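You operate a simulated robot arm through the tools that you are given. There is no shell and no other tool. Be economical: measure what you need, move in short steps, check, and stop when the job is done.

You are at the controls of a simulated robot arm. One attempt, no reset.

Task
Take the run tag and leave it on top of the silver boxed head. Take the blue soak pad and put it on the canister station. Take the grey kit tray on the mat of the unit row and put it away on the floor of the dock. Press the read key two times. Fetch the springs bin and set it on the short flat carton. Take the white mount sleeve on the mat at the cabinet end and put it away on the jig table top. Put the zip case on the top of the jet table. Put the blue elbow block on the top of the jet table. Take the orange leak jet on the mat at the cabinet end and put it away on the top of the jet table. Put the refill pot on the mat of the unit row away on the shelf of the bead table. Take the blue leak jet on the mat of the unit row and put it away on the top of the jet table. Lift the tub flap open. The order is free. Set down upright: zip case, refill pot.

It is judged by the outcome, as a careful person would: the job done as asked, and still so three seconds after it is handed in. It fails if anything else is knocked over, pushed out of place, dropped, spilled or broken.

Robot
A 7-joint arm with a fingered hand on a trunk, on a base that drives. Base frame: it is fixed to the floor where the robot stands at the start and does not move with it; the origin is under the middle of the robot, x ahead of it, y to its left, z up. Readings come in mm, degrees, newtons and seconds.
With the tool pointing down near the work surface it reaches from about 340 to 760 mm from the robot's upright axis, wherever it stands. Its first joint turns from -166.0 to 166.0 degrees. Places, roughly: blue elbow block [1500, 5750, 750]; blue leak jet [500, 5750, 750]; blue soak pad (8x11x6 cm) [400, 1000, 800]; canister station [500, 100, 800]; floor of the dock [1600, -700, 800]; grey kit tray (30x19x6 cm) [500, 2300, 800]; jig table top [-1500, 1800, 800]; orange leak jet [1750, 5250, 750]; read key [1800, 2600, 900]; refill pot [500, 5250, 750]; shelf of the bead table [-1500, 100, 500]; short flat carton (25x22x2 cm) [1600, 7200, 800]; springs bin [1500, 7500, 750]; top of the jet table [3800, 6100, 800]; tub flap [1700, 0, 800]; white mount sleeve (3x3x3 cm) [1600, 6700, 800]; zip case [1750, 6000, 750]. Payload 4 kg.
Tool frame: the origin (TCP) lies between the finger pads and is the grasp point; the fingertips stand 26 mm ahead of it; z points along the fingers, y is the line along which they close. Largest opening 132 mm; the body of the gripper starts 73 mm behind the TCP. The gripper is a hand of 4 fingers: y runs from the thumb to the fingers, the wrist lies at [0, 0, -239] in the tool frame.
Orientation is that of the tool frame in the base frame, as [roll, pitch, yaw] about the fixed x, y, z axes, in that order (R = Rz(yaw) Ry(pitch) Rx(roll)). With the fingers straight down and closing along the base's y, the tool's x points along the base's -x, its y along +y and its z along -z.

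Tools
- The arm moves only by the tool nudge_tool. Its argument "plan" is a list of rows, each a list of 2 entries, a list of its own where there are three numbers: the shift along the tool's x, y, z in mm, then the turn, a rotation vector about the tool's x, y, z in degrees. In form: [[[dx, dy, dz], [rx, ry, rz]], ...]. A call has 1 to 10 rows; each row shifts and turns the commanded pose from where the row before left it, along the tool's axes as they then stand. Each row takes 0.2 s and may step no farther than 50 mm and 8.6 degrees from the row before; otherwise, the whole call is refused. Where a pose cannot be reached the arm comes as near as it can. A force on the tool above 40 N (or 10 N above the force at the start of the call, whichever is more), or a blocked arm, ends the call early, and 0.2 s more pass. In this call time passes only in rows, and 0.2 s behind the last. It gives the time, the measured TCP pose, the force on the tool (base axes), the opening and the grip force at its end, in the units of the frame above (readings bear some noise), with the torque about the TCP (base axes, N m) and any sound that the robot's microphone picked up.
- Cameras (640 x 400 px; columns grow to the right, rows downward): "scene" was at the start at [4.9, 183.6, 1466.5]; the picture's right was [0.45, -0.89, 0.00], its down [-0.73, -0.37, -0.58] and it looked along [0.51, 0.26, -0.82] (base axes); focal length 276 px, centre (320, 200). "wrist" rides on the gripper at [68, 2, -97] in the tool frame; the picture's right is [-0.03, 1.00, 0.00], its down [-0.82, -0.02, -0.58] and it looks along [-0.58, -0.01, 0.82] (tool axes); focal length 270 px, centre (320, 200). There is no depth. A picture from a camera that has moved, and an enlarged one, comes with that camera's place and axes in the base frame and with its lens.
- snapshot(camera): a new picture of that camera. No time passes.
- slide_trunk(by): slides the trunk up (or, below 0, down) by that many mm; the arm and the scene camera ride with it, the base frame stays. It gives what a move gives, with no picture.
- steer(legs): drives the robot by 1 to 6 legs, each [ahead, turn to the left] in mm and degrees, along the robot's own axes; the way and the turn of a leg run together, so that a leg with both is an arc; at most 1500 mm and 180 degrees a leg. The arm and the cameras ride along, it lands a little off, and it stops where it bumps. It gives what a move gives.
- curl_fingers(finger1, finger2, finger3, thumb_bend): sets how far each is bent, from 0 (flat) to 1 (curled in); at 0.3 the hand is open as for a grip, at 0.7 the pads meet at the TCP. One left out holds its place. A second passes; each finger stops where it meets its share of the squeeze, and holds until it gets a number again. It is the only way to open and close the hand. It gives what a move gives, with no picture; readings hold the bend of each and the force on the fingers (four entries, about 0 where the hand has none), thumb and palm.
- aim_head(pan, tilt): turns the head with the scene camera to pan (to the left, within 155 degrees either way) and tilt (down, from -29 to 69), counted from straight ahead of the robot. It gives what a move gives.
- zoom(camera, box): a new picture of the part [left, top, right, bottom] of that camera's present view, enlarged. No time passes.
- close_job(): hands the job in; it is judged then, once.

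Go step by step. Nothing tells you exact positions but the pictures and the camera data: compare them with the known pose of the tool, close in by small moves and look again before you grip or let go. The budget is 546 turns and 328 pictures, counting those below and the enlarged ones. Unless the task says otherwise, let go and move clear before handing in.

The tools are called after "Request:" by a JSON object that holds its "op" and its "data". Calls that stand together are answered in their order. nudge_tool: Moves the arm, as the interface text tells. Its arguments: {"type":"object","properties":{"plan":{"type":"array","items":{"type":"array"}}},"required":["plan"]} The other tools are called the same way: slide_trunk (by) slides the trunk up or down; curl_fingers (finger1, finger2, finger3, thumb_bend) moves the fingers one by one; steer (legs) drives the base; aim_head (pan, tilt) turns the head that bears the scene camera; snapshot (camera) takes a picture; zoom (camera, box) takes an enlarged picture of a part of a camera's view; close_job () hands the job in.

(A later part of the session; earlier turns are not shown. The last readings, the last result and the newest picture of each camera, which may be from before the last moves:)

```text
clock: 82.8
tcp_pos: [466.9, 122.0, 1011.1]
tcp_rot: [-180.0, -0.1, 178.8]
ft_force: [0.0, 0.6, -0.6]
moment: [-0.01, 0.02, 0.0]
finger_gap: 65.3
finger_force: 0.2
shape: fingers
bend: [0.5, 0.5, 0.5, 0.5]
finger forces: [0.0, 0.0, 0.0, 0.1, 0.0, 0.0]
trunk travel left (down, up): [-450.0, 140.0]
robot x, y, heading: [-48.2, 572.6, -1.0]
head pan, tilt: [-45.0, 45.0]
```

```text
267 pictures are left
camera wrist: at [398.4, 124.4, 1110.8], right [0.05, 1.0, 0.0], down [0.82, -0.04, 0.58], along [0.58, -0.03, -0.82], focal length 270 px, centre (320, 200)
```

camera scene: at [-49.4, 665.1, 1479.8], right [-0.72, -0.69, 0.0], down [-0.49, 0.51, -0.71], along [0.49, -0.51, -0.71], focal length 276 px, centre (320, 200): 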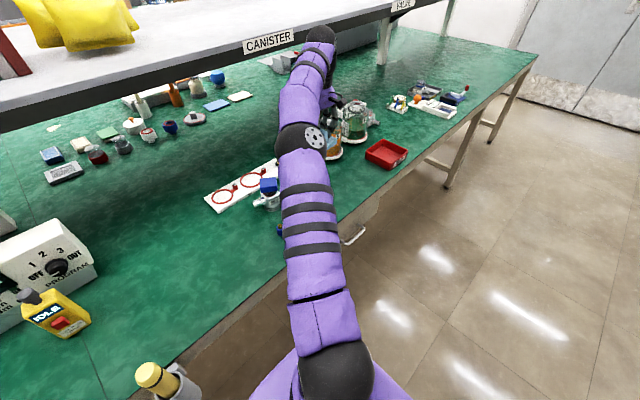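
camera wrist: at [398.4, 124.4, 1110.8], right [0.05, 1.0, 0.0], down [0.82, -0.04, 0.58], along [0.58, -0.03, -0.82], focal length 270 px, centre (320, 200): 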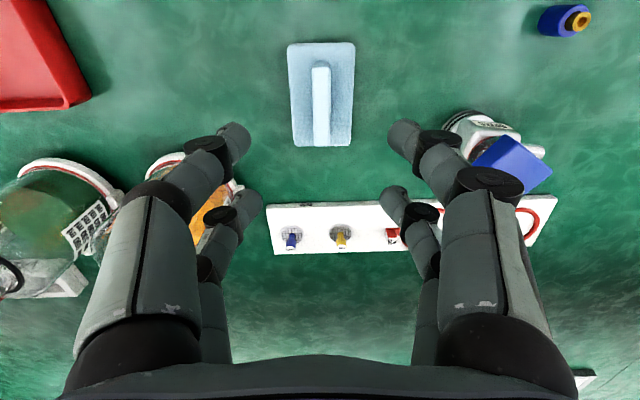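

The pad is on the canister station. Next is the grey kit tray at (500,2300); I retract the arm and drive along the aisle.

Request:
{"op": "nudge_tool", "data": {"plan": [[[0, 0, -49], [0, 0, 0]], [[0, 0, -49], [0, 0, 0]], [[12, 47, 0], [0, 0, 0]], [[12, 47, 0], [0, 0, 0]], [[12, 47, 0], [0, 0, 0]], [[12, 47, 0], [0, 0, 0]], [[12, 47, 0], [0, 0, 0]], [[12, 47, 0], [0, 0, 0]], [[12, 47, 0], [0, 0, 0]], [[12, 47, 0], [0, 0, 0]]]}}

Request:
{"op": "steer", "data": {"legs": [[-50, 0], [0, 91], [1000, 0]]}}

Request:
{"op": "aim_head", "data": {"pan": -35, "tilt": 30}}

Request:
{"op": "snapshot", "data": {"camera": "scene"}}

```text
clock: 85.0
tcp_pos: [365.3, 513.9, 1099.0]
tcp_rot: [-179.8, 0.0, 178.8]
ft_force: [0.3, 0.3, -0.2]
moment: [0.0, 0.03, -0.03]
finger_gap: 65.4
finger_force: 0.1
shape: fingers
bend: [0.5, 0.5, 0.5, 0.5]
finger forces: [0.0, 0.0, 0.1, 0.0, 0.0, 0.0]
out of reach, approached as far as the arm can: row 2
trunk travel left (down, up): [-450.0, 140.0]
robot x, y, heading: [-50.3, 574.1, -1.2]
head pan, tilt: [-45.0, 45.0]
```

```text
clock: 94.6
tcp_pos: [-52.0, 1993.1, 1099.3]
tcp_rot: [-179.7, -0.1, -89.9]
ft_force: [-0.4, -0.7, 0.3]
moment: [-0.03, -0.03, 0.01]
finger_gap: 65.5
finger_force: 0.1
shape: fingers
bend: [0.5, 0.5, 0.5, 0.5]
finger forces: [0.0, 0.0, 0.0, 0.0, 0.0, 0.0]
trunk travel left (down, up): [-450.0, 140.0]
robot x, y, heading: [-97.1, 1576.5, 89.9]
head pan, tilt: [-45.0, 45.0]
```

```text
clock: 95.3
tcp_pos: [-51.9, 1992.7, 1100.3]
tcp_rot: [-179.9, -0.1, -90.0]
ft_force: [-0.2, -0.6, 0.4]
moment: [-0.05, 0.0, 0.0]
finger_gap: 65.6
finger_force: 0.1
shape: fingers
bend: [0.5, 0.5, 0.5, 0.5]
finger forces: [0.1, 0.0, 0.1, 0.1, 0.0, 0.0]
trunk travel left (down, up): [-450.0, 140.0]
robot x, y, heading: [-99.9, 1575.1, 90.3]
head pan, tilt: [-35.0, 30.0]
```

```text
266 pictures are left
camera scene: at [-200.5, 1589.2, 1502.3], right [0.82, -0.57, 0.0], down [-0.29, -0.41, -0.87], along [0.5, 0.71, -0.5], focal length 276 px, centre (320, 200)
```

scene: 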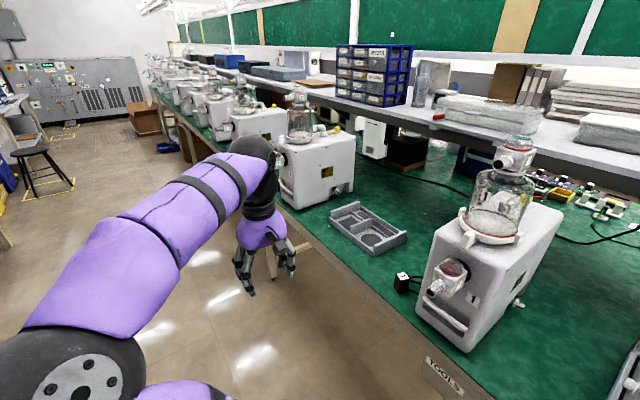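

The grey tray lies near (522,2260) between two machines. I drive level with it and turn to the bench.

Request:
{"op": "steer", "data": {"legs": [[640, 0], [0, -90]]}}

Request:
{"op": "aim_head", "data": {"pan": 0, "tilt": 45}}

Request:
{"op": "snapshot", "data": {"camera": "scene"}}

Request:
{"op": "snapshot", "data": {"camera": "wrist"}}

```text
clock: 102.6
tcp_pos: [315.2, 2189.0, 1099.4]
tcp_rot: [-179.8, -0.1, -176.6]
ft_force: [1.1, 0.6, -0.4]
moment: [-0.01, 0.0, -0.01]
finger_gap: 65.7
finger_force: 0.1
shape: fingers
bend: [0.5, 0.5, 0.5, 0.5]
finger forces: [0.0, 0.0, 0.0, 0.1, 0.0, 0.0]
trunk travel left (down, up): [-450.0, 140.0]
robot x, y, heading: [-103.2, 2210.9, 3.2]
head pan, tilt: [-35.0, 30.0]
```

```text
clock: 103.6
tcp_pos: [315.7, 2188.8, 1098.5]
tcp_rot: [-179.7, -0.1, -176.7]
ft_force: [-0.7, -0.1, -0.3]
moment: [0.01, 0.01, 0.02]
finger_gap: 65.7
finger_force: 0.0
shape: fingers
bend: [0.5, 0.5, 0.5, 0.5]
finger forces: [0.0, 0.1, 0.0, 0.0, 0.0, 0.0]
trunk travel left (down, up): [-450.0, 140.0]
robot x, y, heading: [-99.9, 2211.9, 3.3]
head pan, tilt: [0.0, 45.0]
```

```text
265 pictures are left
camera scene: at [-90.2, 2364.2, 1479.8], right [0.06, -1.0, 0.0], down [-0.71, -0.04, -0.71], along [0.71, 0.04, -0.71], focal length 276 px, centre (320, 200)
```

scene: 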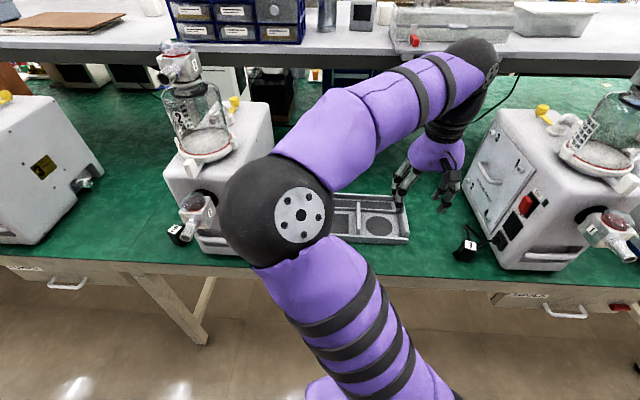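

```text
264 pictures are left
camera wrist: at [246.5, 2185.7, 1197.5], right [-0.03, 1.0, 0.0], down [0.82, 0.03, 0.58], along [0.58, 0.02, -0.82], focal length 270 px, centre (320, 200)
```

wrist: 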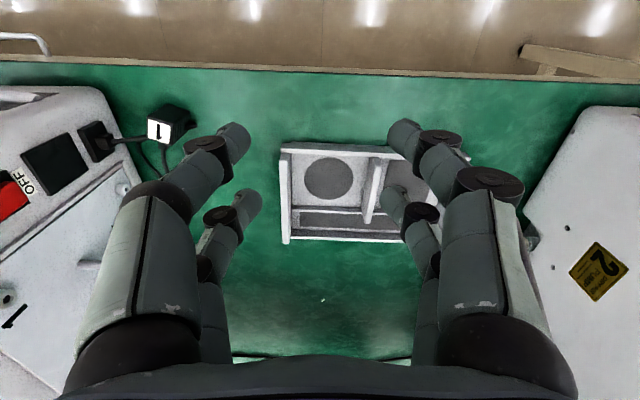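

Request:
{"op": "nudge_tool", "data": {"plan": [[[-30, 38, 0], [0, 0, 0]], [[-30, 38, 0], [0, 0, 0]], [[-20, 38, 0], [0, 0, 0]]]}}

Request:
{"op": "snapshot", "data": {"camera": "wrist"}}

Request:
{"op": "zoom", "data": {"camera": "scene", "box": [280, 140, 440, 240]}}

```text
clock: 104.4
tcp_pos: [391.6, 2307.1, 1095.2]
tcp_rot: [-179.9, -0.2, -176.7]
ft_force: [0.6, 0.4, -0.2]
moment: [-0.01, 0.0, -0.01]
finger_gap: 65.4
finger_force: 0.0
shape: fingers
bend: [0.5, 0.5, 0.5, 0.5]
finger forces: [0.0, 0.0, 0.0, 0.0, 0.1, 0.0]
trunk travel left (down, up): [-450.0, 140.0]
robot x, y, heading: [-101.1, 2211.9, 3.1]
head pan, tilt: [0.0, 45.0]
```

```text
263 pictures are left
camera wrist: at [322.0, 2305.4, 1193.8], right [-0.03, 1.0, 0.0], down [0.82, 0.03, 0.58], along [0.58, 0.02, -0.82], focal length 270 px, centre (320, 200)
```

wrist: 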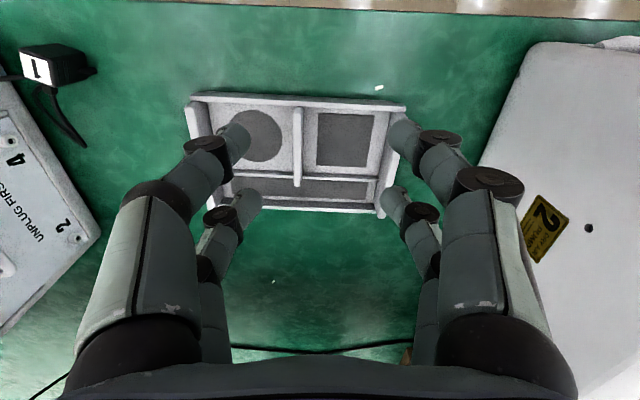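

```text
4.00 times, centred on (360, 190) of scene
camera zoom: at [-90.1, 2364.3, 1479.8], right [0.06, -1.0, 0.0], down [-0.71, -0.04, -0.71], along [0.71, 0.04, -0.71], focal length 1102 px, centre (160, 240)
```

zoom: 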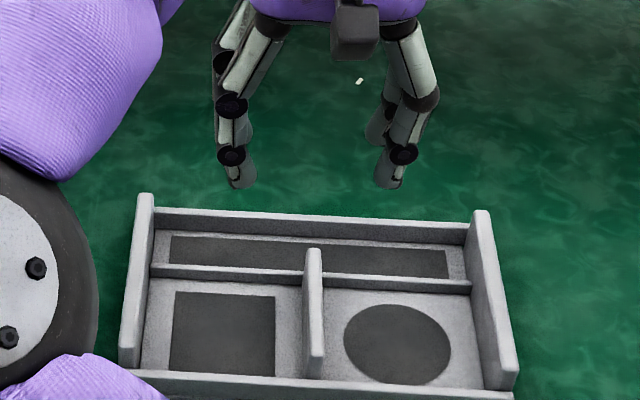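

The tray has a central divider near (487,2279) that works as a handle. I move over it and align.

Request:
{"op": "nudge_tool", "data": {"plan": [[[-40, -17, 0], [0, 0, 4]], [[-40, -16, 20], [0, 0, 0]], [[-17, 0, 45], [0, 0, 0]], [[0, 0, 49], [0, 0, 0]], [[0, 0, 45], [0, 0, 0]]]}}

Request:
{"op": "snapshot", "data": {"camera": "wrist"}}

```text
clock: 105.6
tcp_pos: [484.3, 2275.8, 940.2]
tcp_rot: [-179.8, -0.1, 179.3]
ft_force: [-0.9, -0.1, 0.0]
moment: [0.0, -0.03, 0.01]
finger_gap: 65.7
finger_force: 0.1
shape: fingers
bend: [0.5, 0.5, 0.5, 0.5]
finger forces: [0.0, 0.0, 0.0, 0.0, 0.1, 0.0]
trunk travel left (down, up): [-450.0, 140.0]
robot x, y, heading: [-103.9, 2212.4, 3.2]
head pan, tilt: [0.0, 45.0]
```

```text
261 pictures are left
camera wrist: at [416.0, 2277.3, 1037.9], right [0.04, 1.0, 0.0], down [0.82, -0.03, 0.58], along [0.58, -0.02, -0.82], focal length 270 px, centre (320, 200)
```

wrist: 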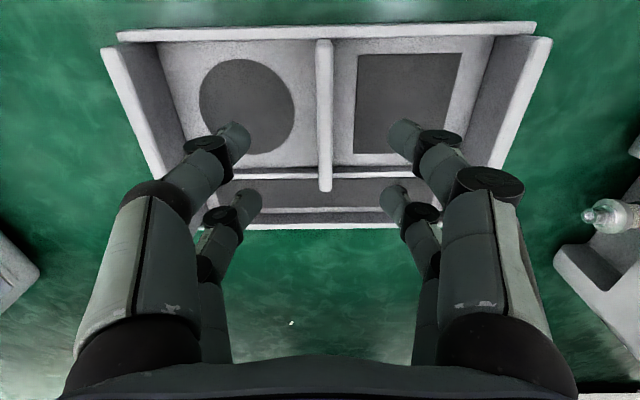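

Request:
{"op": "nudge_tool", "data": {"plan": [[[-3, 3, 40], [0, 0, 0]], [[0, 0, 40], [0, 0, 0]], [[0, 0, 30], [0, 0, 0]]]}}

Request:
{"op": "curl_fingers", "data": {"finger1": 0.8, "finger2": 0.8, "finger3": 0.8, "thumb_bend": 0.8}}

Request:
{"op": "snapshot", "data": {"camera": "wrist"}}

```text
clock: 106.4
tcp_pos: [488.6, 2278.5, 828.4]
tcp_rot: [-179.9, 0.0, 179.3]
ft_force: [0.3, -0.1, 0.2]
moment: [-0.04, -0.02, 0.0]
finger_gap: 65.8
finger_force: 0.1
shape: fingers
bend: [0.5, 0.5, 0.5, 0.5]
finger forces: [0.0, 0.0, 0.0, 0.0, 0.0, 0.0]
trunk travel left (down, up): [-450.0, 140.0]
robot x, y, heading: [-104.5, 2212.8, 3.3]
head pan, tilt: [0.0, 45.0]
```

```text
clock: 107.4
tcp_pos: [487.6, 2278.7, 829.2]
tcp_rot: [-179.8, -0.1, 179.4]
ft_force: [-0.5, -0.5, -0.2]
moment: [0.09, 0.02, 0.06]
finger_gap: 7.7
finger_force: 18.3
shape: fingers
bend: [0.71, 0.7, 0.71, 0.71]
finger forces: [9.5, 8.8, 6.0, 0.0, 12.0, 0.0]
trunk travel left (down, up): [-450.0, 140.0]
robot x, y, heading: [-102.1, 2214.3, 3.4]
head pan, tilt: [0.0, 45.0]
```

```text
260 pictures are left
camera wrist: at [419.8, 2281.3, 927.3], right [0.04, 1.0, 0.0], down [0.82, -0.03, 0.58], along [0.58, -0.02, -0.82], focal length 270 px, centre (320, 200)
```

wrist: 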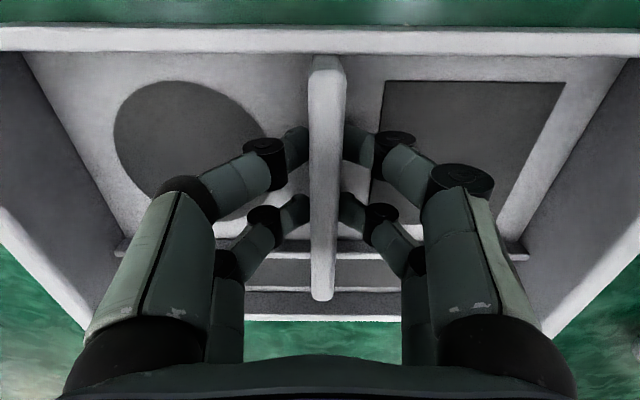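

The divider is gripped by all fingers. I lift and check how it hangs.

Request:
{"op": "nudge_tool", "data": {"plan": [[[0, 0, -20], [0, 0, 0]], [[0, 0, -40], [0, 0, 0]], [[0, 0, -49], [0, 0, 0]], [[0, 0, -49], [0, 0, 0]]]}}

Request:
{"op": "snapshot", "data": {"camera": "scene"}}

Request:
{"op": "snapshot", "data": {"camera": "wrist"}}

```text
clock: 108.4
tcp_pos: [488.6, 2276.5, 986.8]
tcp_rot: [-179.9, -0.2, 179.3]
ft_force: [-0.8, 0.1, -4.2]
moment: [0.03, 0.12, -0.03]
finger_gap: 7.4
finger_force: 18.6
shape: fingers
bend: [0.71, 0.69, 0.71, 0.73]
finger forces: [10.5, 8.3, 6.0, 0.1, 11.9, 0.0]
trunk travel left (down, up): [-450.0, 140.0]
robot x, y, heading: [-99.4, 2213.4, 3.3]
head pan, tilt: [0.0, 45.0]
```

```text
259 pictures are left
camera scene: at [-89.9, 2364.3, 1479.7], right [0.06, -1.0, 0.0], down [-0.71, -0.04, -0.71], along [0.71, 0.04, -0.71], focal length 276 px, centre (320, 200)
```

scene: 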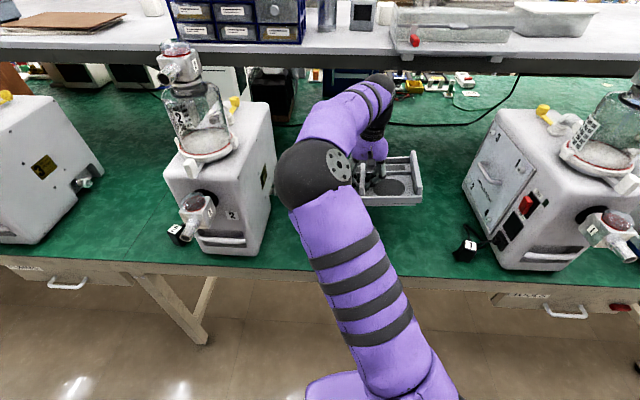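

```text
258 pictures are left
camera wrist: at [420.0, 2280.0, 1085.8], right [0.04, 1.0, 0.0], down [0.82, -0.03, 0.58], along [0.57, -0.02, -0.82], focal length 270 px, centre (320, 200)
```

wrist: 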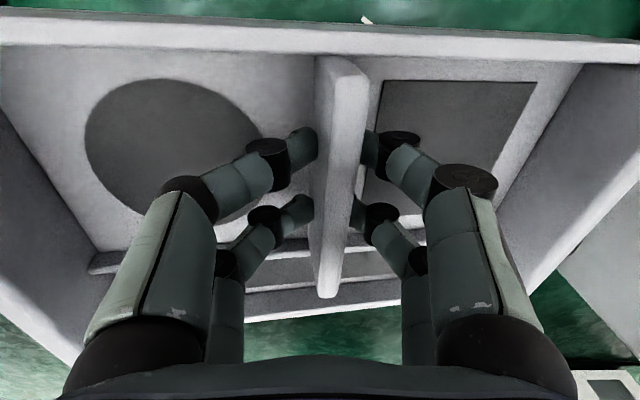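

The tray hangs well (about 0.4 kg). I retract it close, back away from the bench, and start for the far side via the right end.

Request:
{"op": "nudge_tool", "data": {"plan": [[[0, 0, -49], [0, 0, 0]], [[0, 0, -49], [0, 0, 0]], [[40, -10, 0], [0, 0, 0]], [[40, -10, 0], [0, 0, 0]], [[40, -10, 0], [0, 0, 0]], [[38, -6, 0], [0, 0, 0]]]}}

Request:
{"op": "steer", "data": {"legs": [[-250, 0], [0, -93]]}}

Request:
{"op": "aim_head", "data": {"pan": 0, "tilt": 20}}

Request:
{"op": "snapshot", "data": {"camera": "scene"}}

```text
clock: 109.8
tcp_pos: [331.5, 2244.1, 1085.4]
tcp_rot: [-179.8, 0.0, 179.4]
ft_force: [0.0, 0.4, -3.4]
moment: [0.04, 0.13, 0.01]
finger_gap: 7.4
finger_force: 17.9
shape: fingers
bend: [0.71, 0.69, 0.71, 0.73]
finger forces: [10.3, 8.2, 5.6, 0.0, 12.1, 0.1]
trunk travel left (down, up): [-450.0, 140.0]
robot x, y, heading: [-105.4, 2210.2, 3.6]
head pan, tilt: [0.0, 45.0]
```

```text
clock: 115.6
tcp_pos: [-340.0, 1762.7, 1085.0]
tcp_rot: [-179.7, -0.2, 87.3]
ft_force: [0.9, 0.9, -3.7]
moment: [0.14, 0.02, -0.01]
finger_gap: 7.5
finger_force: 18.2
shape: fingers
bend: [0.7, 0.69, 0.71, 0.73]
finger forces: [10.5, 7.8, 5.6, 0.0, 11.7, 0.1]
trunk travel left (down, up): [-450.0, 140.0]
robot x, y, heading: [-356.9, 2197.7, -88.8]
head pan, tilt: [0.0, 45.0]
```

```text
clock: 116.5
tcp_pos: [-340.6, 1760.3, 1086.7]
tcp_rot: [-179.9, -0.2, 87.2]
ft_force: [0.0, -0.1, -4.5]
moment: [0.14, -0.04, 0.01]
finger_gap: 7.2
finger_force: 18.0
shape: fingers
bend: [0.7, 0.69, 0.71, 0.73]
finger forces: [10.5, 7.9, 5.8, 0.1, 11.9, 0.0]
trunk travel left (down, up): [-450.0, 140.0]
robot x, y, heading: [-355.3, 2195.1, -88.8]
head pan, tilt: [0.0, 20.0]
```

```text
257 pictures are left
camera scene: at [-201.2, 2164.3, 1518.4], right [-1.0, -0.02, 0.0], down [-0.01, 0.34, -0.94], along [0.02, -0.94, -0.34], focal length 276 px, centre (320, 200)
```

scene: 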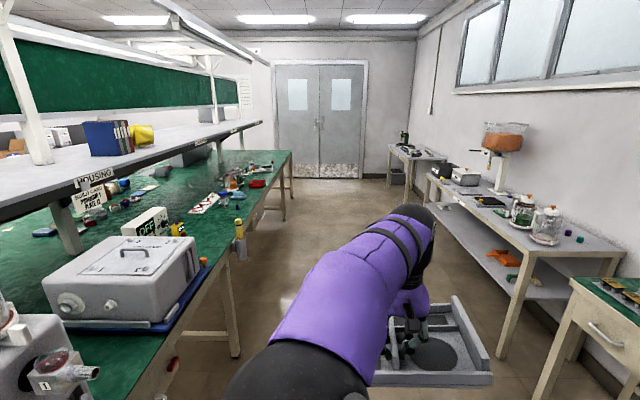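

Request:
{"op": "steer", "data": {"legs": [[1500, 0], [1500, 0], [1000, 0]]}}

Request:
{"op": "snapshot", "data": {"camera": "scene"}}

```text
clock: 135.7
tcp_pos: [-113.5, -2237.8, 1086.1]
tcp_rot: [-179.8, 0.0, 90.7]
ft_force: [0.6, -0.2, -4.1]
moment: [0.15, -0.01, 0.0]
finger_gap: 7.5
finger_force: 18.4
shape: fingers
bend: [0.7, 0.69, 0.71, 0.73]
finger forces: [10.4, 8.0, 5.8, 0.0, 11.9, 0.0]
trunk travel left (down, up): [-450.0, 140.0]
robot x, y, heading: [-153.7, -1803.9, -85.2]
head pan, tilt: [0.0, 20.0]
```

```text
256 pictures are left
camera scene: at [1.4, -1826.4, 1518.4], right [-1.0, -0.08, 0.0], down [-0.03, 0.34, -0.94], along [0.07, -0.94, -0.34], focal length 276 px, centre (320, 200)
```

scene: 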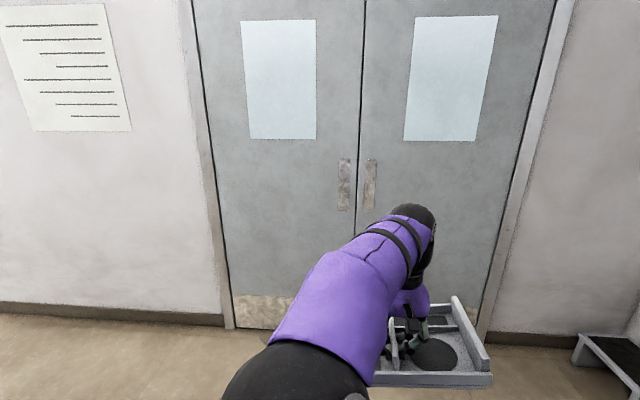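

Request:
{"op": "steer", "data": {"legs": [[850, 0], [0, 85]]}}

Request:
{"op": "aim_head", "data": {"pan": 30, "tilt": 25}}

Request:
{"op": "snapshot", "data": {"camera": "scene"}}

```text
clock: 143.8
tcp_pos: [359.4, -2628.2, 1086.0]
tcp_rot: [-179.8, -0.1, 177.0]
ft_force: [0.9, -0.2, -4.0]
moment: [0.03, 0.13, -0.01]
finger_gap: 7.3
finger_force: 17.8
shape: fingers
bend: [0.7, 0.69, 0.71, 0.74]
finger forces: [10.5, 7.8, 5.7, 0.0, 11.8, 0.0]
trunk travel left (down, up): [-450.0, 140.0]
robot x, y, heading: [-76.7, -2643.8, 0.8]
head pan, tilt: [0.0, 20.0]
```

```text
clock: 144.8
tcp_pos: [358.6, -2629.0, 1086.3]
tcp_rot: [-179.8, 0.0, 177.0]
ft_force: [-0.1, -0.2, -4.1]
moment: [0.03, 0.12, -0.01]
finger_gap: 7.0
finger_force: 17.8
shape: fingers
bend: [0.7, 0.69, 0.71, 0.74]
finger forces: [10.5, 7.9, 5.7, 0.0, 11.8, 0.1]
trunk travel left (down, up): [-450.0, 140.0]
robot x, y, heading: [-76.4, -2639.5, 1.0]
head pan, tilt: [30.0, 25.0]
```

```text
255 pictures are left
camera scene: at [-58.9, -2443.9, 1510.4], right [0.51, -0.86, 0.0], down [-0.36, -0.22, -0.91], along [0.78, 0.47, -0.42], focal length 276 px, centre (320, 200)
```

scene: 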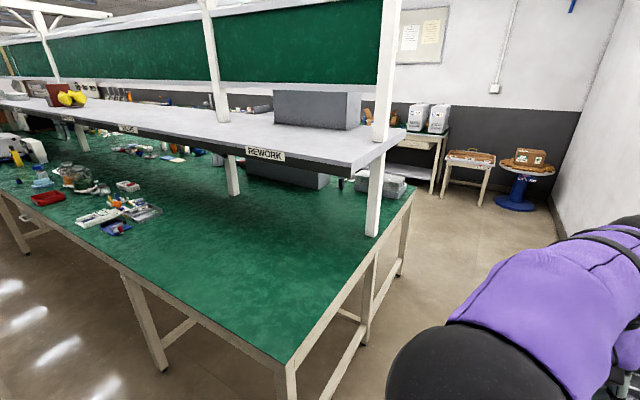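

The bench spans x 320–1750; beyond is a wide aisle. I drive round the end to the far side.

Request:
{"op": "steer", "data": {"legs": [[1250, 0], [1250, 0], [0, 89]]}}

Request:
{"op": "aim_head", "data": {"pan": 20, "tilt": 25}}

Request:
{"op": "snapshot", "data": {"camera": "scene"}}

```text
clock: 160.7
tcp_pos: [2428.6, -2159.0, 1087.3]
tcp_rot: [-179.7, -0.1, -95.0]
ft_force: [-0.1, -0.1, -4.3]
moment: [-0.13, 0.06, -0.01]
finger_gap: 7.3
finger_force: 17.7
shape: fingers
bend: [0.7, 0.69, 0.71, 0.74]
finger forces: [10.5, 7.7, 5.6, 0.0, 11.9, 0.0]
trunk travel left (down, up): [-450.0, 140.0]
robot x, y, heading: [2428.2, -2593.5, 89.1]
head pan, tilt: [30.0, 25.0]
```

```text
clock: 161.4
tcp_pos: [2428.6, -2158.2, 1085.7]
tcp_rot: [-179.8, 0.0, -95.0]
ft_force: [-0.2, -0.2, -3.9]
moment: [-0.13, 0.0, -0.01]
finger_gap: 7.1
finger_force: 17.9
shape: fingers
bend: [0.7, 0.69, 0.71, 0.74]
finger forces: [10.5, 7.8, 5.6, 0.0, 12.0, 0.0]
trunk travel left (down, up): [-450.0, 140.0]
robot x, y, heading: [2429.5, -2593.0, 89.0]
head pan, tilt: [20.0, 25.0]
```

```text
254 pictures are left
camera scene: at [2244.3, -2565.7, 1510.3], right [0.95, 0.33, 0.0], down [0.14, -0.4, -0.91], along [-0.3, 0.86, -0.42], focal length 276 px, centre (320, 200)
```

scene: 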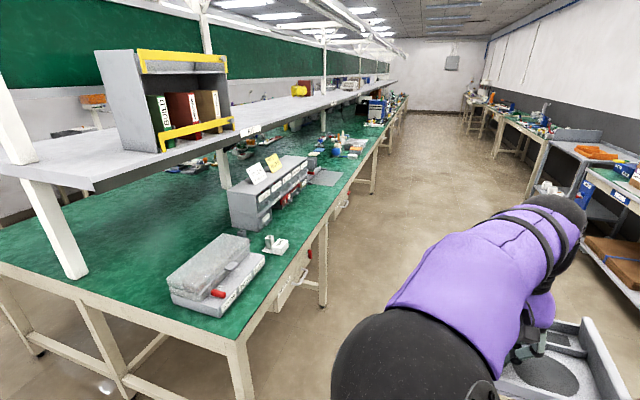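

Request:
{"op": "steer", "data": {"legs": [[1000, 0], [500, 0]]}}

Request:
{"op": "aim_head", "data": {"pan": 60, "tilt": 30}}

Request:
{"op": "snapshot", "data": {"camera": "scene"}}

```text
clock: 169.2
tcp_pos: [2472.1, -646.2, 1086.6]
tcp_rot: [-179.7, 0.0, -95.5]
ft_force: [0.4, 0.4, -4.8]
moment: [-0.1, 0.02, 0.01]
finger_gap: 7.4
finger_force: 17.7
shape: fingers
bend: [0.7, 0.69, 0.71, 0.74]
finger forces: [10.6, 7.7, 5.6, 0.0, 11.9, 0.0]
trunk travel left (down, up): [-450.0, 140.0]
robot x, y, heading: [2464.8, -1080.6, 88.6]
head pan, tilt: [20.0, 25.0]
```

```text
clock: 170.3
tcp_pos: [2471.6, -644.8, 1085.0]
tcp_rot: [-179.8, -0.1, -95.6]
ft_force: [-0.6, 0.0, -4.6]
moment: [-0.1, 0.01, 0.01]
finger_gap: 7.3
finger_force: 18.5
shape: fingers
bend: [0.7, 0.69, 0.71, 0.74]
finger forces: [10.6, 7.7, 5.6, 0.0, 11.9, 0.0]
trunk travel left (down, up): [-450.0, 140.0]
robot x, y, heading: [2466.5, -1078.8, 88.7]
head pan, tilt: [60.0, 30.0]
```

```text
253 pictures are left
camera scene: at [2235.9, -1091.0, 1502.4], right [0.52, 0.85, 0.0], down [0.43, -0.26, -0.87], along [-0.74, 0.45, -0.5], focal length 276 px, centre (320, 200)
```

scene: 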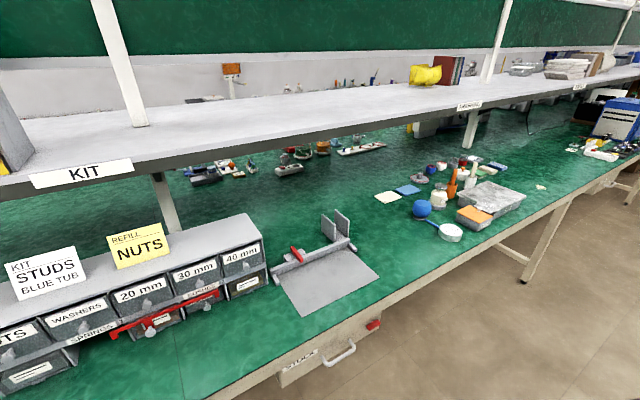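

The dock is the grey plate near (1640,-708). I look closer.

Request:
{"op": "zoom", "data": {"camera": "scene", "box": [240, 190, 400, 330]}}

Request:
{"op": "zoom", "data": {"camera": "scene", "box": [360, 140, 560, 265]}}

```text
2.86 times, centred on (320, 260) of scene
camera zoom: at [2235.9, -1091.0, 1502.4], right [0.52, 0.85, 0.0], down [0.43, -0.26, -0.87], along [-0.74, 0.45, -0.5], focal length 788 px, centre (320, 29)
```

zoom: 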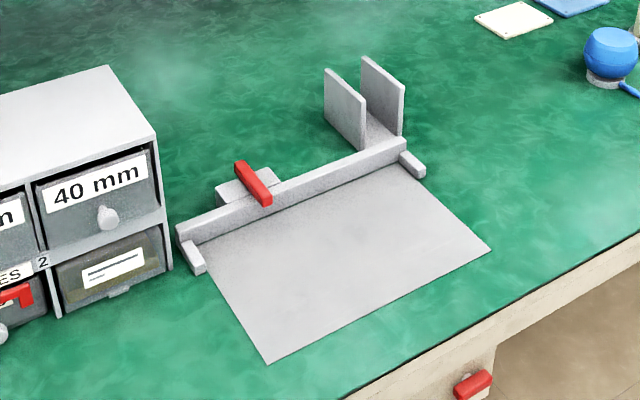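

```text
3.20 times, centred on (460, 202) of scene
camera zoom: at [2235.9, -1091.0, 1502.4], right [0.52, 0.85, 0.0], down [0.43, -0.26, -0.87], along [-0.74, 0.45, -0.5], focal length 882 px, centre (-128, 192)
```

zoom: 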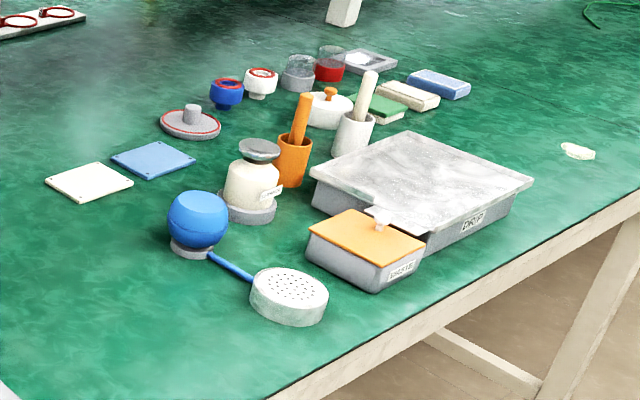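

The dock plate spans about x 1577–1742, y −860 to −545 with a back rail. I position in front of it.

Request:
{"op": "steer", "data": {"legs": [[375, 0], [0, 91.3], [170, 0]]}}

Request:
{"op": "aim_head", "data": {"pan": 0, "tilt": 45}}

Request:
{"op": "snapshot", "data": {"camera": "scene"}}

```text
clock: 177.7
tcp_pos: [1872.1, -705.1, 1086.5]
tcp_rot: [-179.8, -0.2, -3.8]
ft_force: [-0.1, -0.3, -4.4]
moment: [-0.03, -0.13, 0.0]
finger_gap: 7.2
finger_force: 17.9
shape: fingers
bend: [0.7, 0.69, 0.71, 0.74]
finger forces: [10.6, 7.6, 5.7, 0.1, 12.0, 0.0]
trunk travel left (down, up): [-450.0, 140.0]
robot x, y, heading: [2308.3, -696.3, -179.9]
head pan, tilt: [60.0, 30.0]
```

```text
clock: 178.9
tcp_pos: [1870.7, -705.9, 1086.0]
tcp_rot: [-179.8, -0.2, -3.8]
ft_force: [-0.2, -0.1, -4.0]
moment: [-0.02, -0.14, -0.01]
finger_gap: 7.3
finger_force: 18.4
shape: fingers
bend: [0.7, 0.69, 0.71, 0.74]
finger forces: [10.7, 7.8, 5.6, 0.1, 12.0, 0.0]
trunk travel left (down, up): [-450.0, 140.0]
robot x, y, heading: [2308.1, -700.8, -180.1]
head pan, tilt: [0.0, 45.0]
```

```text
250 pictures are left
camera scene: at [2285.3, -852.7, 1479.8], right [0.0, 1.0, 0.0], down [0.71, 0.0, -0.71], along [-0.71, 0.0, -0.71], focal length 276 px, centre (320, 200)
```

scene: 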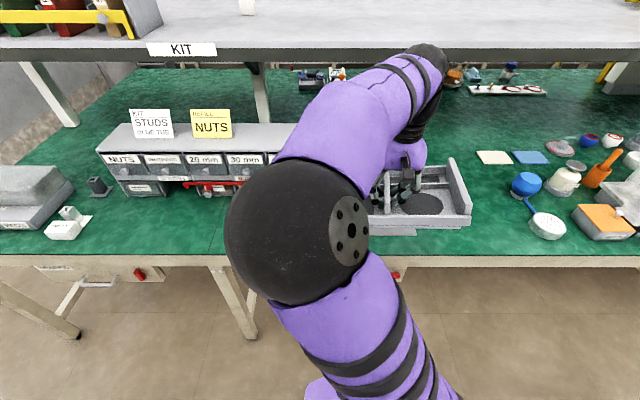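

The elbow hides the dock. I shift the base 250 mm so that the dock lies left of the camera's line.

Request:
{"op": "steer", "data": {"legs": [[-60, 0], [0, -90], [250, 0], [0, 90], [60, 0]]}}

Request:
{"op": "aim_head", "data": {"pan": 5, "tilt": 45}}

Request:
{"op": "snapshot", "data": {"camera": "scene"}}

```text
clock: 189.6
tcp_pos: [1875.9, -467.9, 1087.0]
tcp_rot: [-179.7, -0.3, -2.0]
ft_force: [-0.4, -0.6, -4.6]
moment: [0.04, -0.16, 0.0]
finger_gap: 7.2
finger_force: 17.8
shape: fingers
bend: [0.7, 0.69, 0.71, 0.74]
finger forces: [10.6, 7.9, 5.5, 0.1, 11.9, 0.1]
trunk travel left (down, up): [-450.0, 140.0]
robot x, y, heading: [2312.1, -447.0, -178.8]
head pan, tilt: [0.0, 45.0]
```

```text
clock: 190.3
tcp_pos: [1877.5, -468.7, 1087.0]
tcp_rot: [-179.8, -0.2, -2.1]
ft_force: [-0.1, -0.2, -5.4]
moment: [0.01, -0.14, -0.01]
finger_gap: 7.1
finger_force: 18.0
shape: fingers
bend: [0.7, 0.69, 0.71, 0.74]
finger forces: [10.5, 7.7, 5.7, 0.0, 11.9, 0.1]
trunk travel left (down, up): [-450.0, 140.0]
robot x, y, heading: [2313.5, -447.0, -178.7]
head pan, tilt: [5.0, 45.0]
```

```text
249 pictures are left
camera scene: at [2293.8, -610.7, 1479.8], right [-0.11, 0.99, 0.0], down [0.7, 0.08, -0.71], along [-0.7, -0.08, -0.71], focal length 276 px, centre (320, 200)
```

scene: 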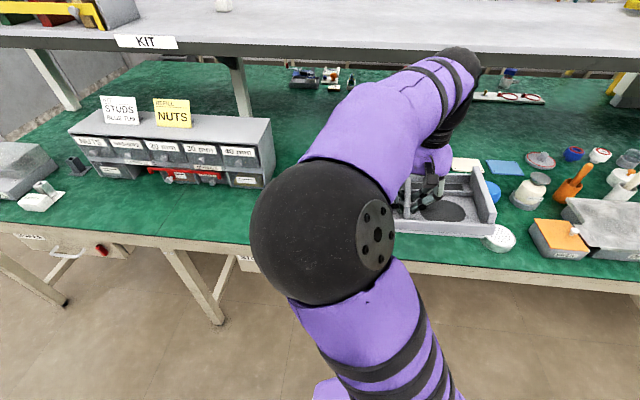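

Request:
{"op": "nudge_tool", "data": {"plan": [[[-20, 45, 0], [0, 0, 0]], [[-20, 45, 0], [0, 0, 0]], [[-20, 45, 0], [0, 0, 0]], [[-20, 45, 0], [0, 0, 0]], [[-20, 45, 0], [0, 0, 0]], [[-15, 10, 0], [0, 0, 0]]]}}

Request:
{"op": "snapshot", "data": {"camera": "scene"}}

```text
clock: 191.7
tcp_pos: [1754.6, -701.0, 1082.8]
tcp_rot: [-179.7, -0.3, -2.2]
ft_force: [-0.4, -0.2, -5.1]
moment: [-0.05, -0.11, -0.03]
finger_gap: 7.1
finger_force: 18.5
shape: fingers
bend: [0.7, 0.69, 0.71, 0.74]
finger forces: [10.7, 7.9, 5.8, 0.0, 12.0, 0.0]
trunk travel left (down, up): [-450.0, 140.0]
robot x, y, heading: [2309.9, -449.3, -178.7]
head pan, tilt: [5.0, 45.0]
```

```text
248 pictures are left
camera scene: at [2293.6, -611.3, 1479.7], right [-0.11, 0.99, 0.0], down [0.7, 0.08, -0.71], along [-0.7, -0.08, -0.71], focal length 276 px, centre (320, 200)
```

scene: 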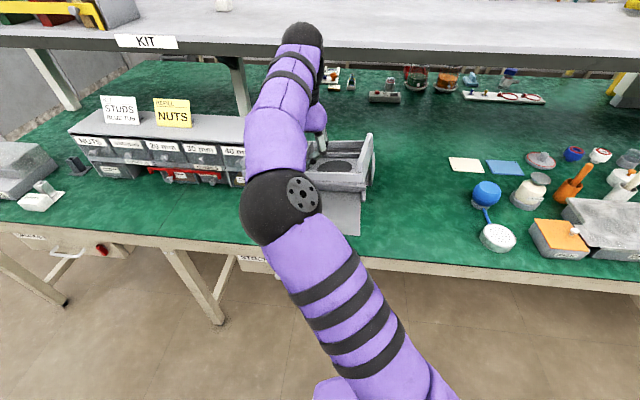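

Request:
{"op": "zoom", "data": {"camera": "scene", "box": [270, 120, 398, 250]}}

```text
3.08 times, centred on (334, 185) of scene
camera zoom: at [2293.6, -611.3, 1479.7], right [-0.11, 0.99, 0.0], down [0.7, 0.08, -0.71], along [-0.7, -0.08, -0.71], focal length 848 px, centre (277, 246)
```

zoom: 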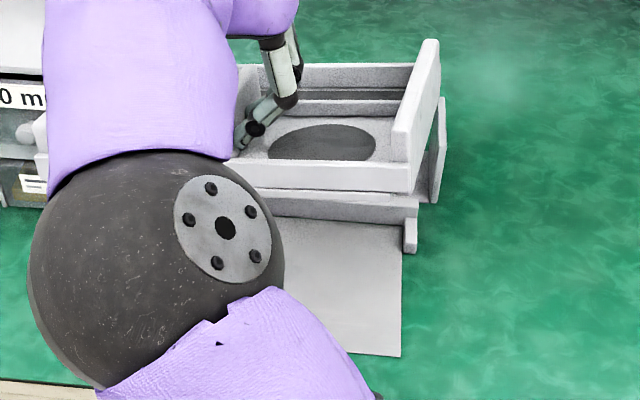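

The dock floor spans x 1550–1747, y −860 to −544, square to the axes. I line up, correct the tray's yaw by about 3.5°, and come partway down.

Request:
{"op": "nudge_tool", "data": {"plan": [[[-38, 0, 0], [0, 0, 0]], [[-37, -1, 0], [0, 0, 3.5]], [[0, 0, 49], [0, 0, 0]], [[0, 0, 49], [0, 0, 0]], [[0, 0, 49], [0, 0, 0]], [[0, 0, 40], [0, 0, 0]]]}}

Request:
{"op": "zoom", "data": {"camera": "scene", "box": [238, 120, 398, 245]}}

Request:
{"op": "snapshot", "data": {"camera": "wrist"}}

```text
clock: 193.1
tcp_pos: [1678.1, -695.8, 897.7]
tcp_rot: [-179.8, -0.2, -5.7]
ft_force: [-0.9, -0.4, -4.5]
moment: [-0.07, 0.05, 0.05]
finger_gap: 7.5
finger_force: 18.7
shape: fingers
bend: [0.7, 0.71, 0.71, 0.73]
finger forces: [10.2, 8.7, 6.2, 0.0, 12.4, 0.0]
trunk travel left (down, up): [-450.0, 140.0]
robot x, y, heading: [2309.0, -447.3, -178.4]
head pan, tilt: [5.0, 45.0]
```

```text
3.20 times, centred on (318, 182) of scene
camera zoom: at [2293.4, -611.0, 1479.7], right [-0.11, 0.99, 0.0], down [0.7, 0.08, -0.71], along [-0.7, -0.08, -0.71], focal length 882 px, centre (326, 256)
```

zoom: 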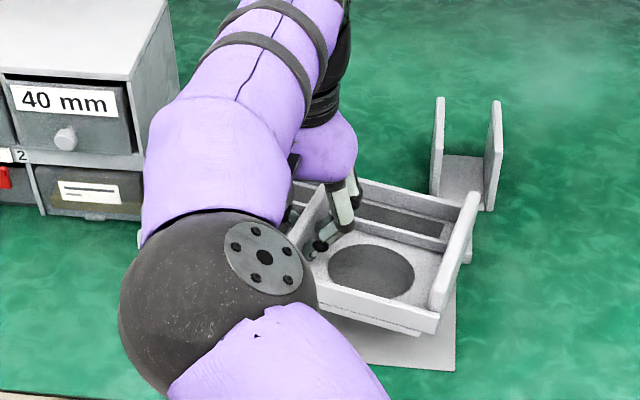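

```text
245 pictures are left
camera wrist: at [1745.6, -706.0, 996.4], right [-0.12, -0.99, 0.0], down [-0.81, 0.1, 0.57], along [-0.57, 0.07, -0.82], focal length 270 px, centre (320, 200)
```

wrist: 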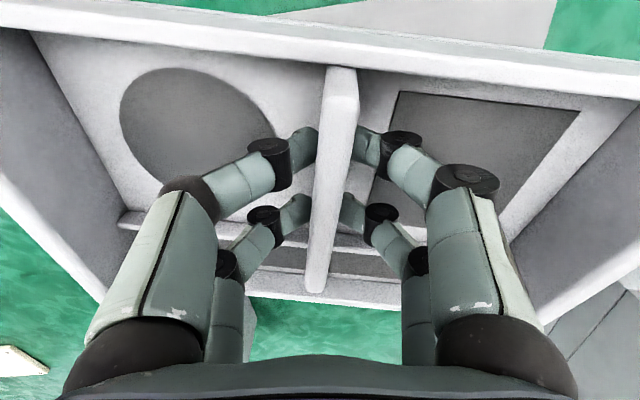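

The tray has yawed in the grip; by the wrist view it is about −11° off the dock. I raise slightly and turn back.

Request:
{"op": "nudge_tool", "data": {"plan": [[[0, 0, -30], [0, 0, 0]], [[0, 0, 0], [0, 0, -5.5]], [[0, 0, 0], [0, 0, -5.5]]]}}

Request:
{"op": "zoom", "data": {"camera": "scene", "box": [238, 120, 398, 245]}}

Request:
{"op": "snapshot", "data": {"camera": "wrist"}}

```text
clock: 193.9
tcp_pos: [1677.3, -695.4, 928.5]
tcp_rot: [-179.9, -0.2, 5.5]
ft_force: [0.1, -0.5, -4.1]
moment: [0.02, -0.13, 0.0]
finger_gap: 7.1
finger_force: 18.2
shape: fingers
bend: [0.69, 0.69, 0.71, 0.75]
finger forces: [11.0, 7.6, 6.1, 0.0, 12.0, 0.0]
trunk travel left (down, up): [-450.0, 140.0]
robot x, y, heading: [2312.5, -450.4, -178.5]
head pan, tilt: [5.0, 45.0]
```

```text
3.20 times, centred on (318, 182) of scene
camera zoom: at [2293.6, -611.1, 1479.7], right [-0.11, 0.99, 0.0], down [0.7, 0.08, -0.71], along [-0.7, -0.08, -0.71], focal length 882 px, centre (326, 256)
```

zoom: 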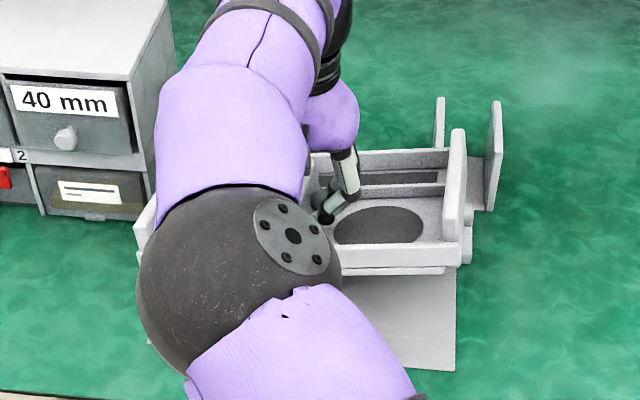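

```text
243 pictures are left
camera wrist: at [1745.2, -692.3, 1027.3], right [0.07, -1.0, 0.0], down [-0.82, -0.06, 0.57], along [-0.57, -0.04, -0.82], focal length 270 px, centre (320, 200)
```

wrist: 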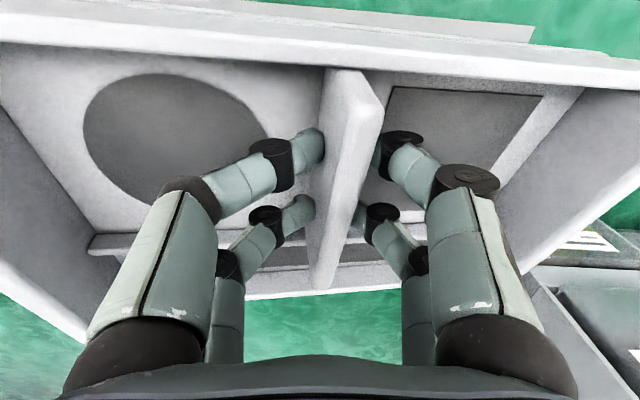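

Now the tray is square to the dock. I lower further and check.

Request:
{"op": "nudge_tool", "data": {"plan": [[[0, 2, 30], [0, 0, 0]], [[0, 0, 30], [0, 0, 0]]]}}

Request:
{"op": "zoom", "data": {"camera": "scene", "box": [278, 140, 390, 240]}}

Request:
{"op": "snapshot", "data": {"camera": "wrist"}}

```text
clock: 194.5
tcp_pos: [1679.6, -699.2, 869.9]
tcp_rot: [-179.9, -0.1, 5.3]
ft_force: [0.6, 1.2, 0.3]
moment: [-0.23, 0.44, -0.18]
finger_gap: 8.5
finger_force: 22.2
shape: fingers
bend: [0.7, 0.73, 0.71, 0.71]
finger forces: [9.4, 12.9, 10.0, 0.0, 13.2, 0.0]
trunk travel left (down, up): [-450.0, 140.0]
robot x, y, heading: [2312.8, -445.4, -178.6]
head pan, tilt: [5.0, 45.0]
```

```text
4.00 times, centred on (334, 190) of scene
camera zoom: at [2294.4, -610.6, 1479.9], right [-0.11, 0.99, 0.0], down [0.7, 0.08, -0.71], along [-0.7, -0.08, -0.71], focal length 1102 px, centre (264, 240)
```

zoom: 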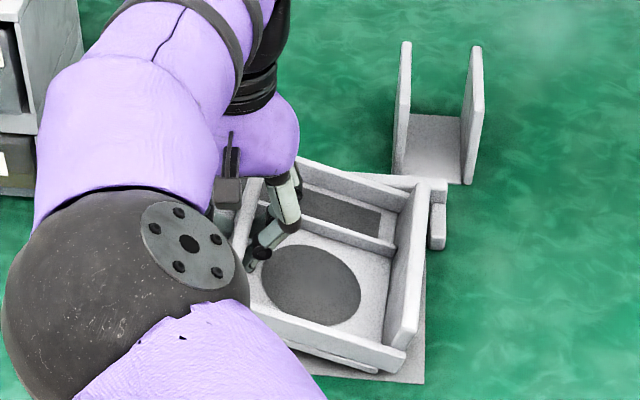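

```text
241 pictures are left
camera wrist: at [1747.6, -694.6, 968.0], right [0.07, -1.0, 0.0], down [-0.81, -0.06, 0.58], along [-0.58, -0.04, -0.82], focal length 270 px, centre (320, 200)
```

wrist: 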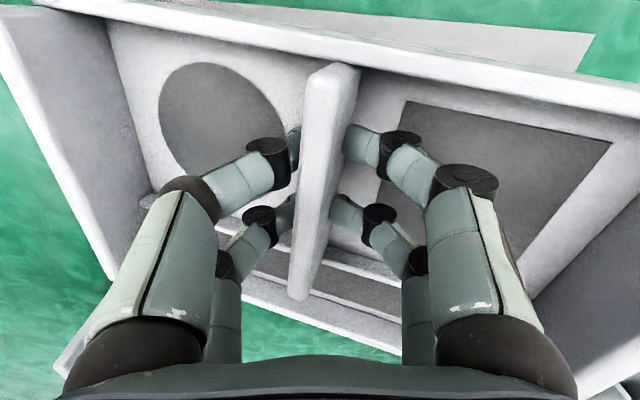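

The tray's rear touched the dock's red latch bar (its end is near x≈1566). I raise, and will set it about 15 mm further forward.

Request:
{"op": "nudge_tool", "data": {"plan": [[[15, 0, -49], [0, 0, 0]]]}}

Request:
{"op": "snapshot", "data": {"camera": "wrist"}}

Request:
{"op": "zoom", "data": {"camera": "scene", "box": [278, 140, 390, 240]}}

```text
refused: row 1 steps farther than a row can; nothing moved
```

```text
240 pictures are left
camera wrist: at [1747.6, -694.6, 968.0], right [0.07, -1.0, 0.0], down [-0.81, -0.06, 0.58], along [-0.58, -0.04, -0.82], focal length 270 px, centre (320, 200)
```

wrist: 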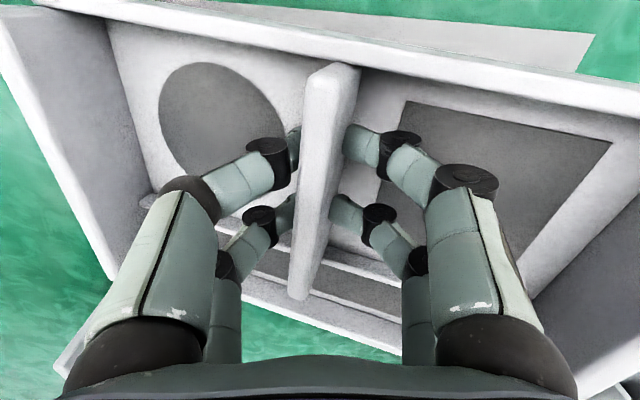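

```text
4.00 times, centred on (334, 190) of scene
camera zoom: at [2294.4, -610.6, 1479.9], right [-0.11, 0.99, 0.0], down [0.7, 0.08, -0.71], along [-0.7, -0.08, -0.71], focal length 1102 px, centre (264, 240)
```

zoom: 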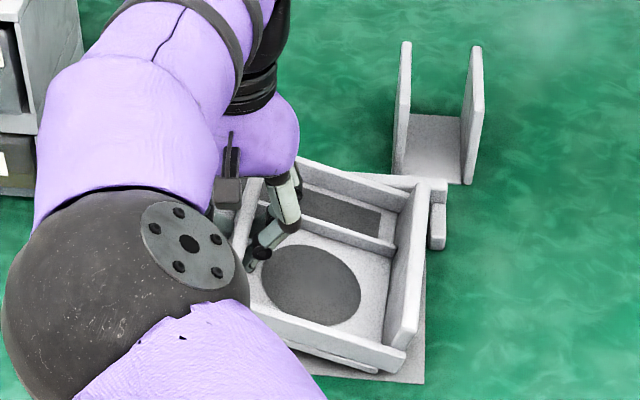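

Request:
{"op": "nudge_tool", "data": {"plan": [[[0, 0, -45], [0, 0, 0]], [[17, 0, 0], [0, 0, 0]]]}}

Request:
{"op": "snapshot", "data": {"camera": "wrist"}}

Request:
{"op": "zoom", "data": {"camera": "scene", "box": [278, 140, 390, 240]}}

```text
clock: 195.1
tcp_pos: [1696.2, -698.0, 912.4]
tcp_rot: [180.0, -0.2, 5.5]
ft_force: [0.7, -0.2, -4.2]
moment: [-0.01, -0.07, 0.01]
finger_gap: 7.4
finger_force: 18.1
shape: fingers
bend: [0.68, 0.7, 0.71, 0.75]
finger forces: [10.4, 7.8, 5.8, 0.0, 12.0, 0.0]
trunk travel left (down, up): [-450.0, 140.0]
robot x, y, heading: [2306.8, -450.2, -178.3]
head pan, tilt: [5.0, 45.0]
```

```text
238 pictures are left
camera wrist: at [1763.5, -693.8, 1010.8], right [0.07, -1.0, 0.0], down [-0.82, -0.06, 0.57], along [-0.57, -0.04, -0.82], focal length 270 px, centre (320, 200)
```

wrist: 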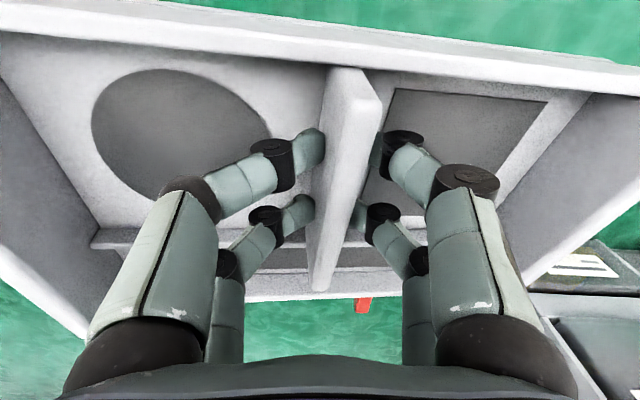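

```text
4.00 times, centred on (334, 190) of scene
camera zoom: at [2293.7, -610.7, 1479.7], right [-0.11, 0.99, 0.0], down [0.7, 0.08, -0.71], along [-0.7, -0.08, -0.71], focal length 1102 px, centre (264, 240)
```

zoom: 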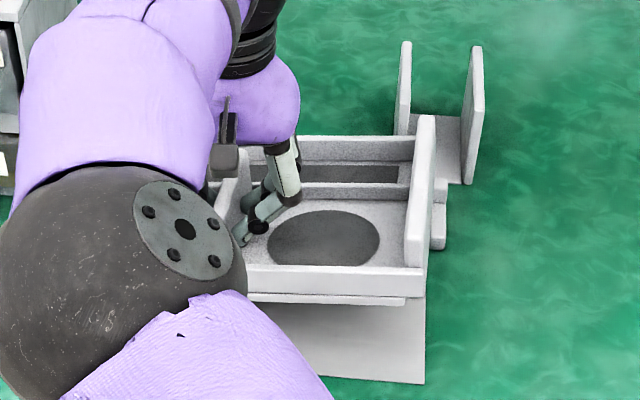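

Aligned again and the latch is now behind the tray. I lower in steps, watching the force.

Request:
{"op": "nudge_tool", "data": {"plan": [[[0, 0, 25], [0, 0, 0]], [[0, 0, 20], [0, 0, 0]]]}}

Request:
{"op": "zoom", "data": {"camera": "scene", "box": [278, 140, 390, 240]}}

Request:
{"op": "snapshot", "data": {"camera": "wrist"}}

```text
clock: 195.7
tcp_pos: [1695.4, -697.6, 868.3]
tcp_rot: [-179.9, -0.1, 5.5]
ft_force: [1.0, 0.4, 0.6]
moment: [-0.16, 0.45, -0.09]
finger_gap: 9.1
finger_force: 22.4
shape: fingers
bend: [0.7, 0.73, 0.71, 0.71]
finger forces: [9.0, 13.2, 9.5, 0.0, 13.1, 0.1]
trunk travel left (down, up): [-450.0, 140.0]
robot x, y, heading: [2308.5, -447.9, -178.8]
head pan, tilt: [5.0, 45.0]
```

```text
4.00 times, centred on (334, 190) of scene
camera zoom: at [2294.2, -610.8, 1479.9], right [-0.11, 0.99, 0.0], down [0.7, 0.08, -0.71], along [-0.7, -0.08, -0.71], focal length 1102 px, centre (264, 240)
```

zoom: 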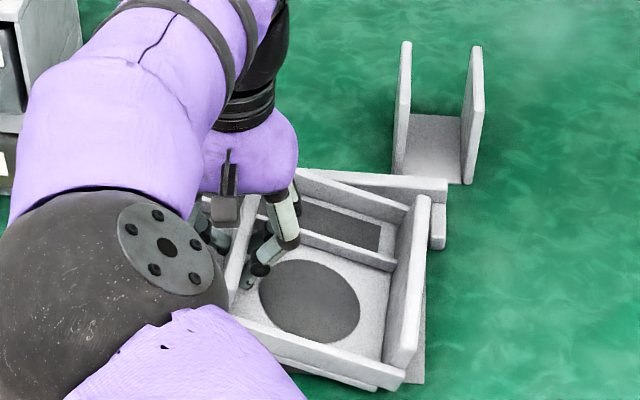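

```text
235 pictures are left
camera wrist: at [1764.1, -694.0, 966.5], right [0.07, -1.0, 0.0], down [-0.82, -0.06, 0.58], along [-0.57, -0.04, -0.82], focal length 270 px, centre (320, 200)
```

wrist: 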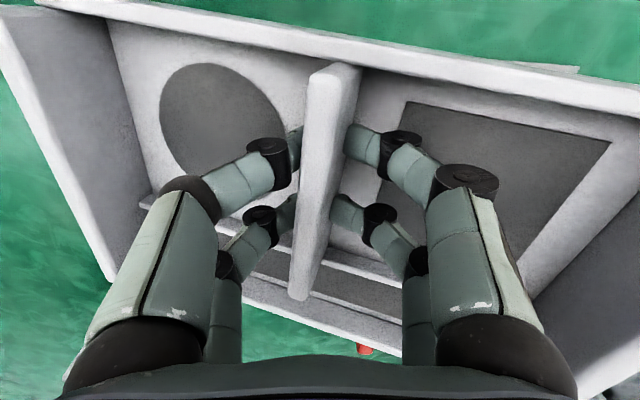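

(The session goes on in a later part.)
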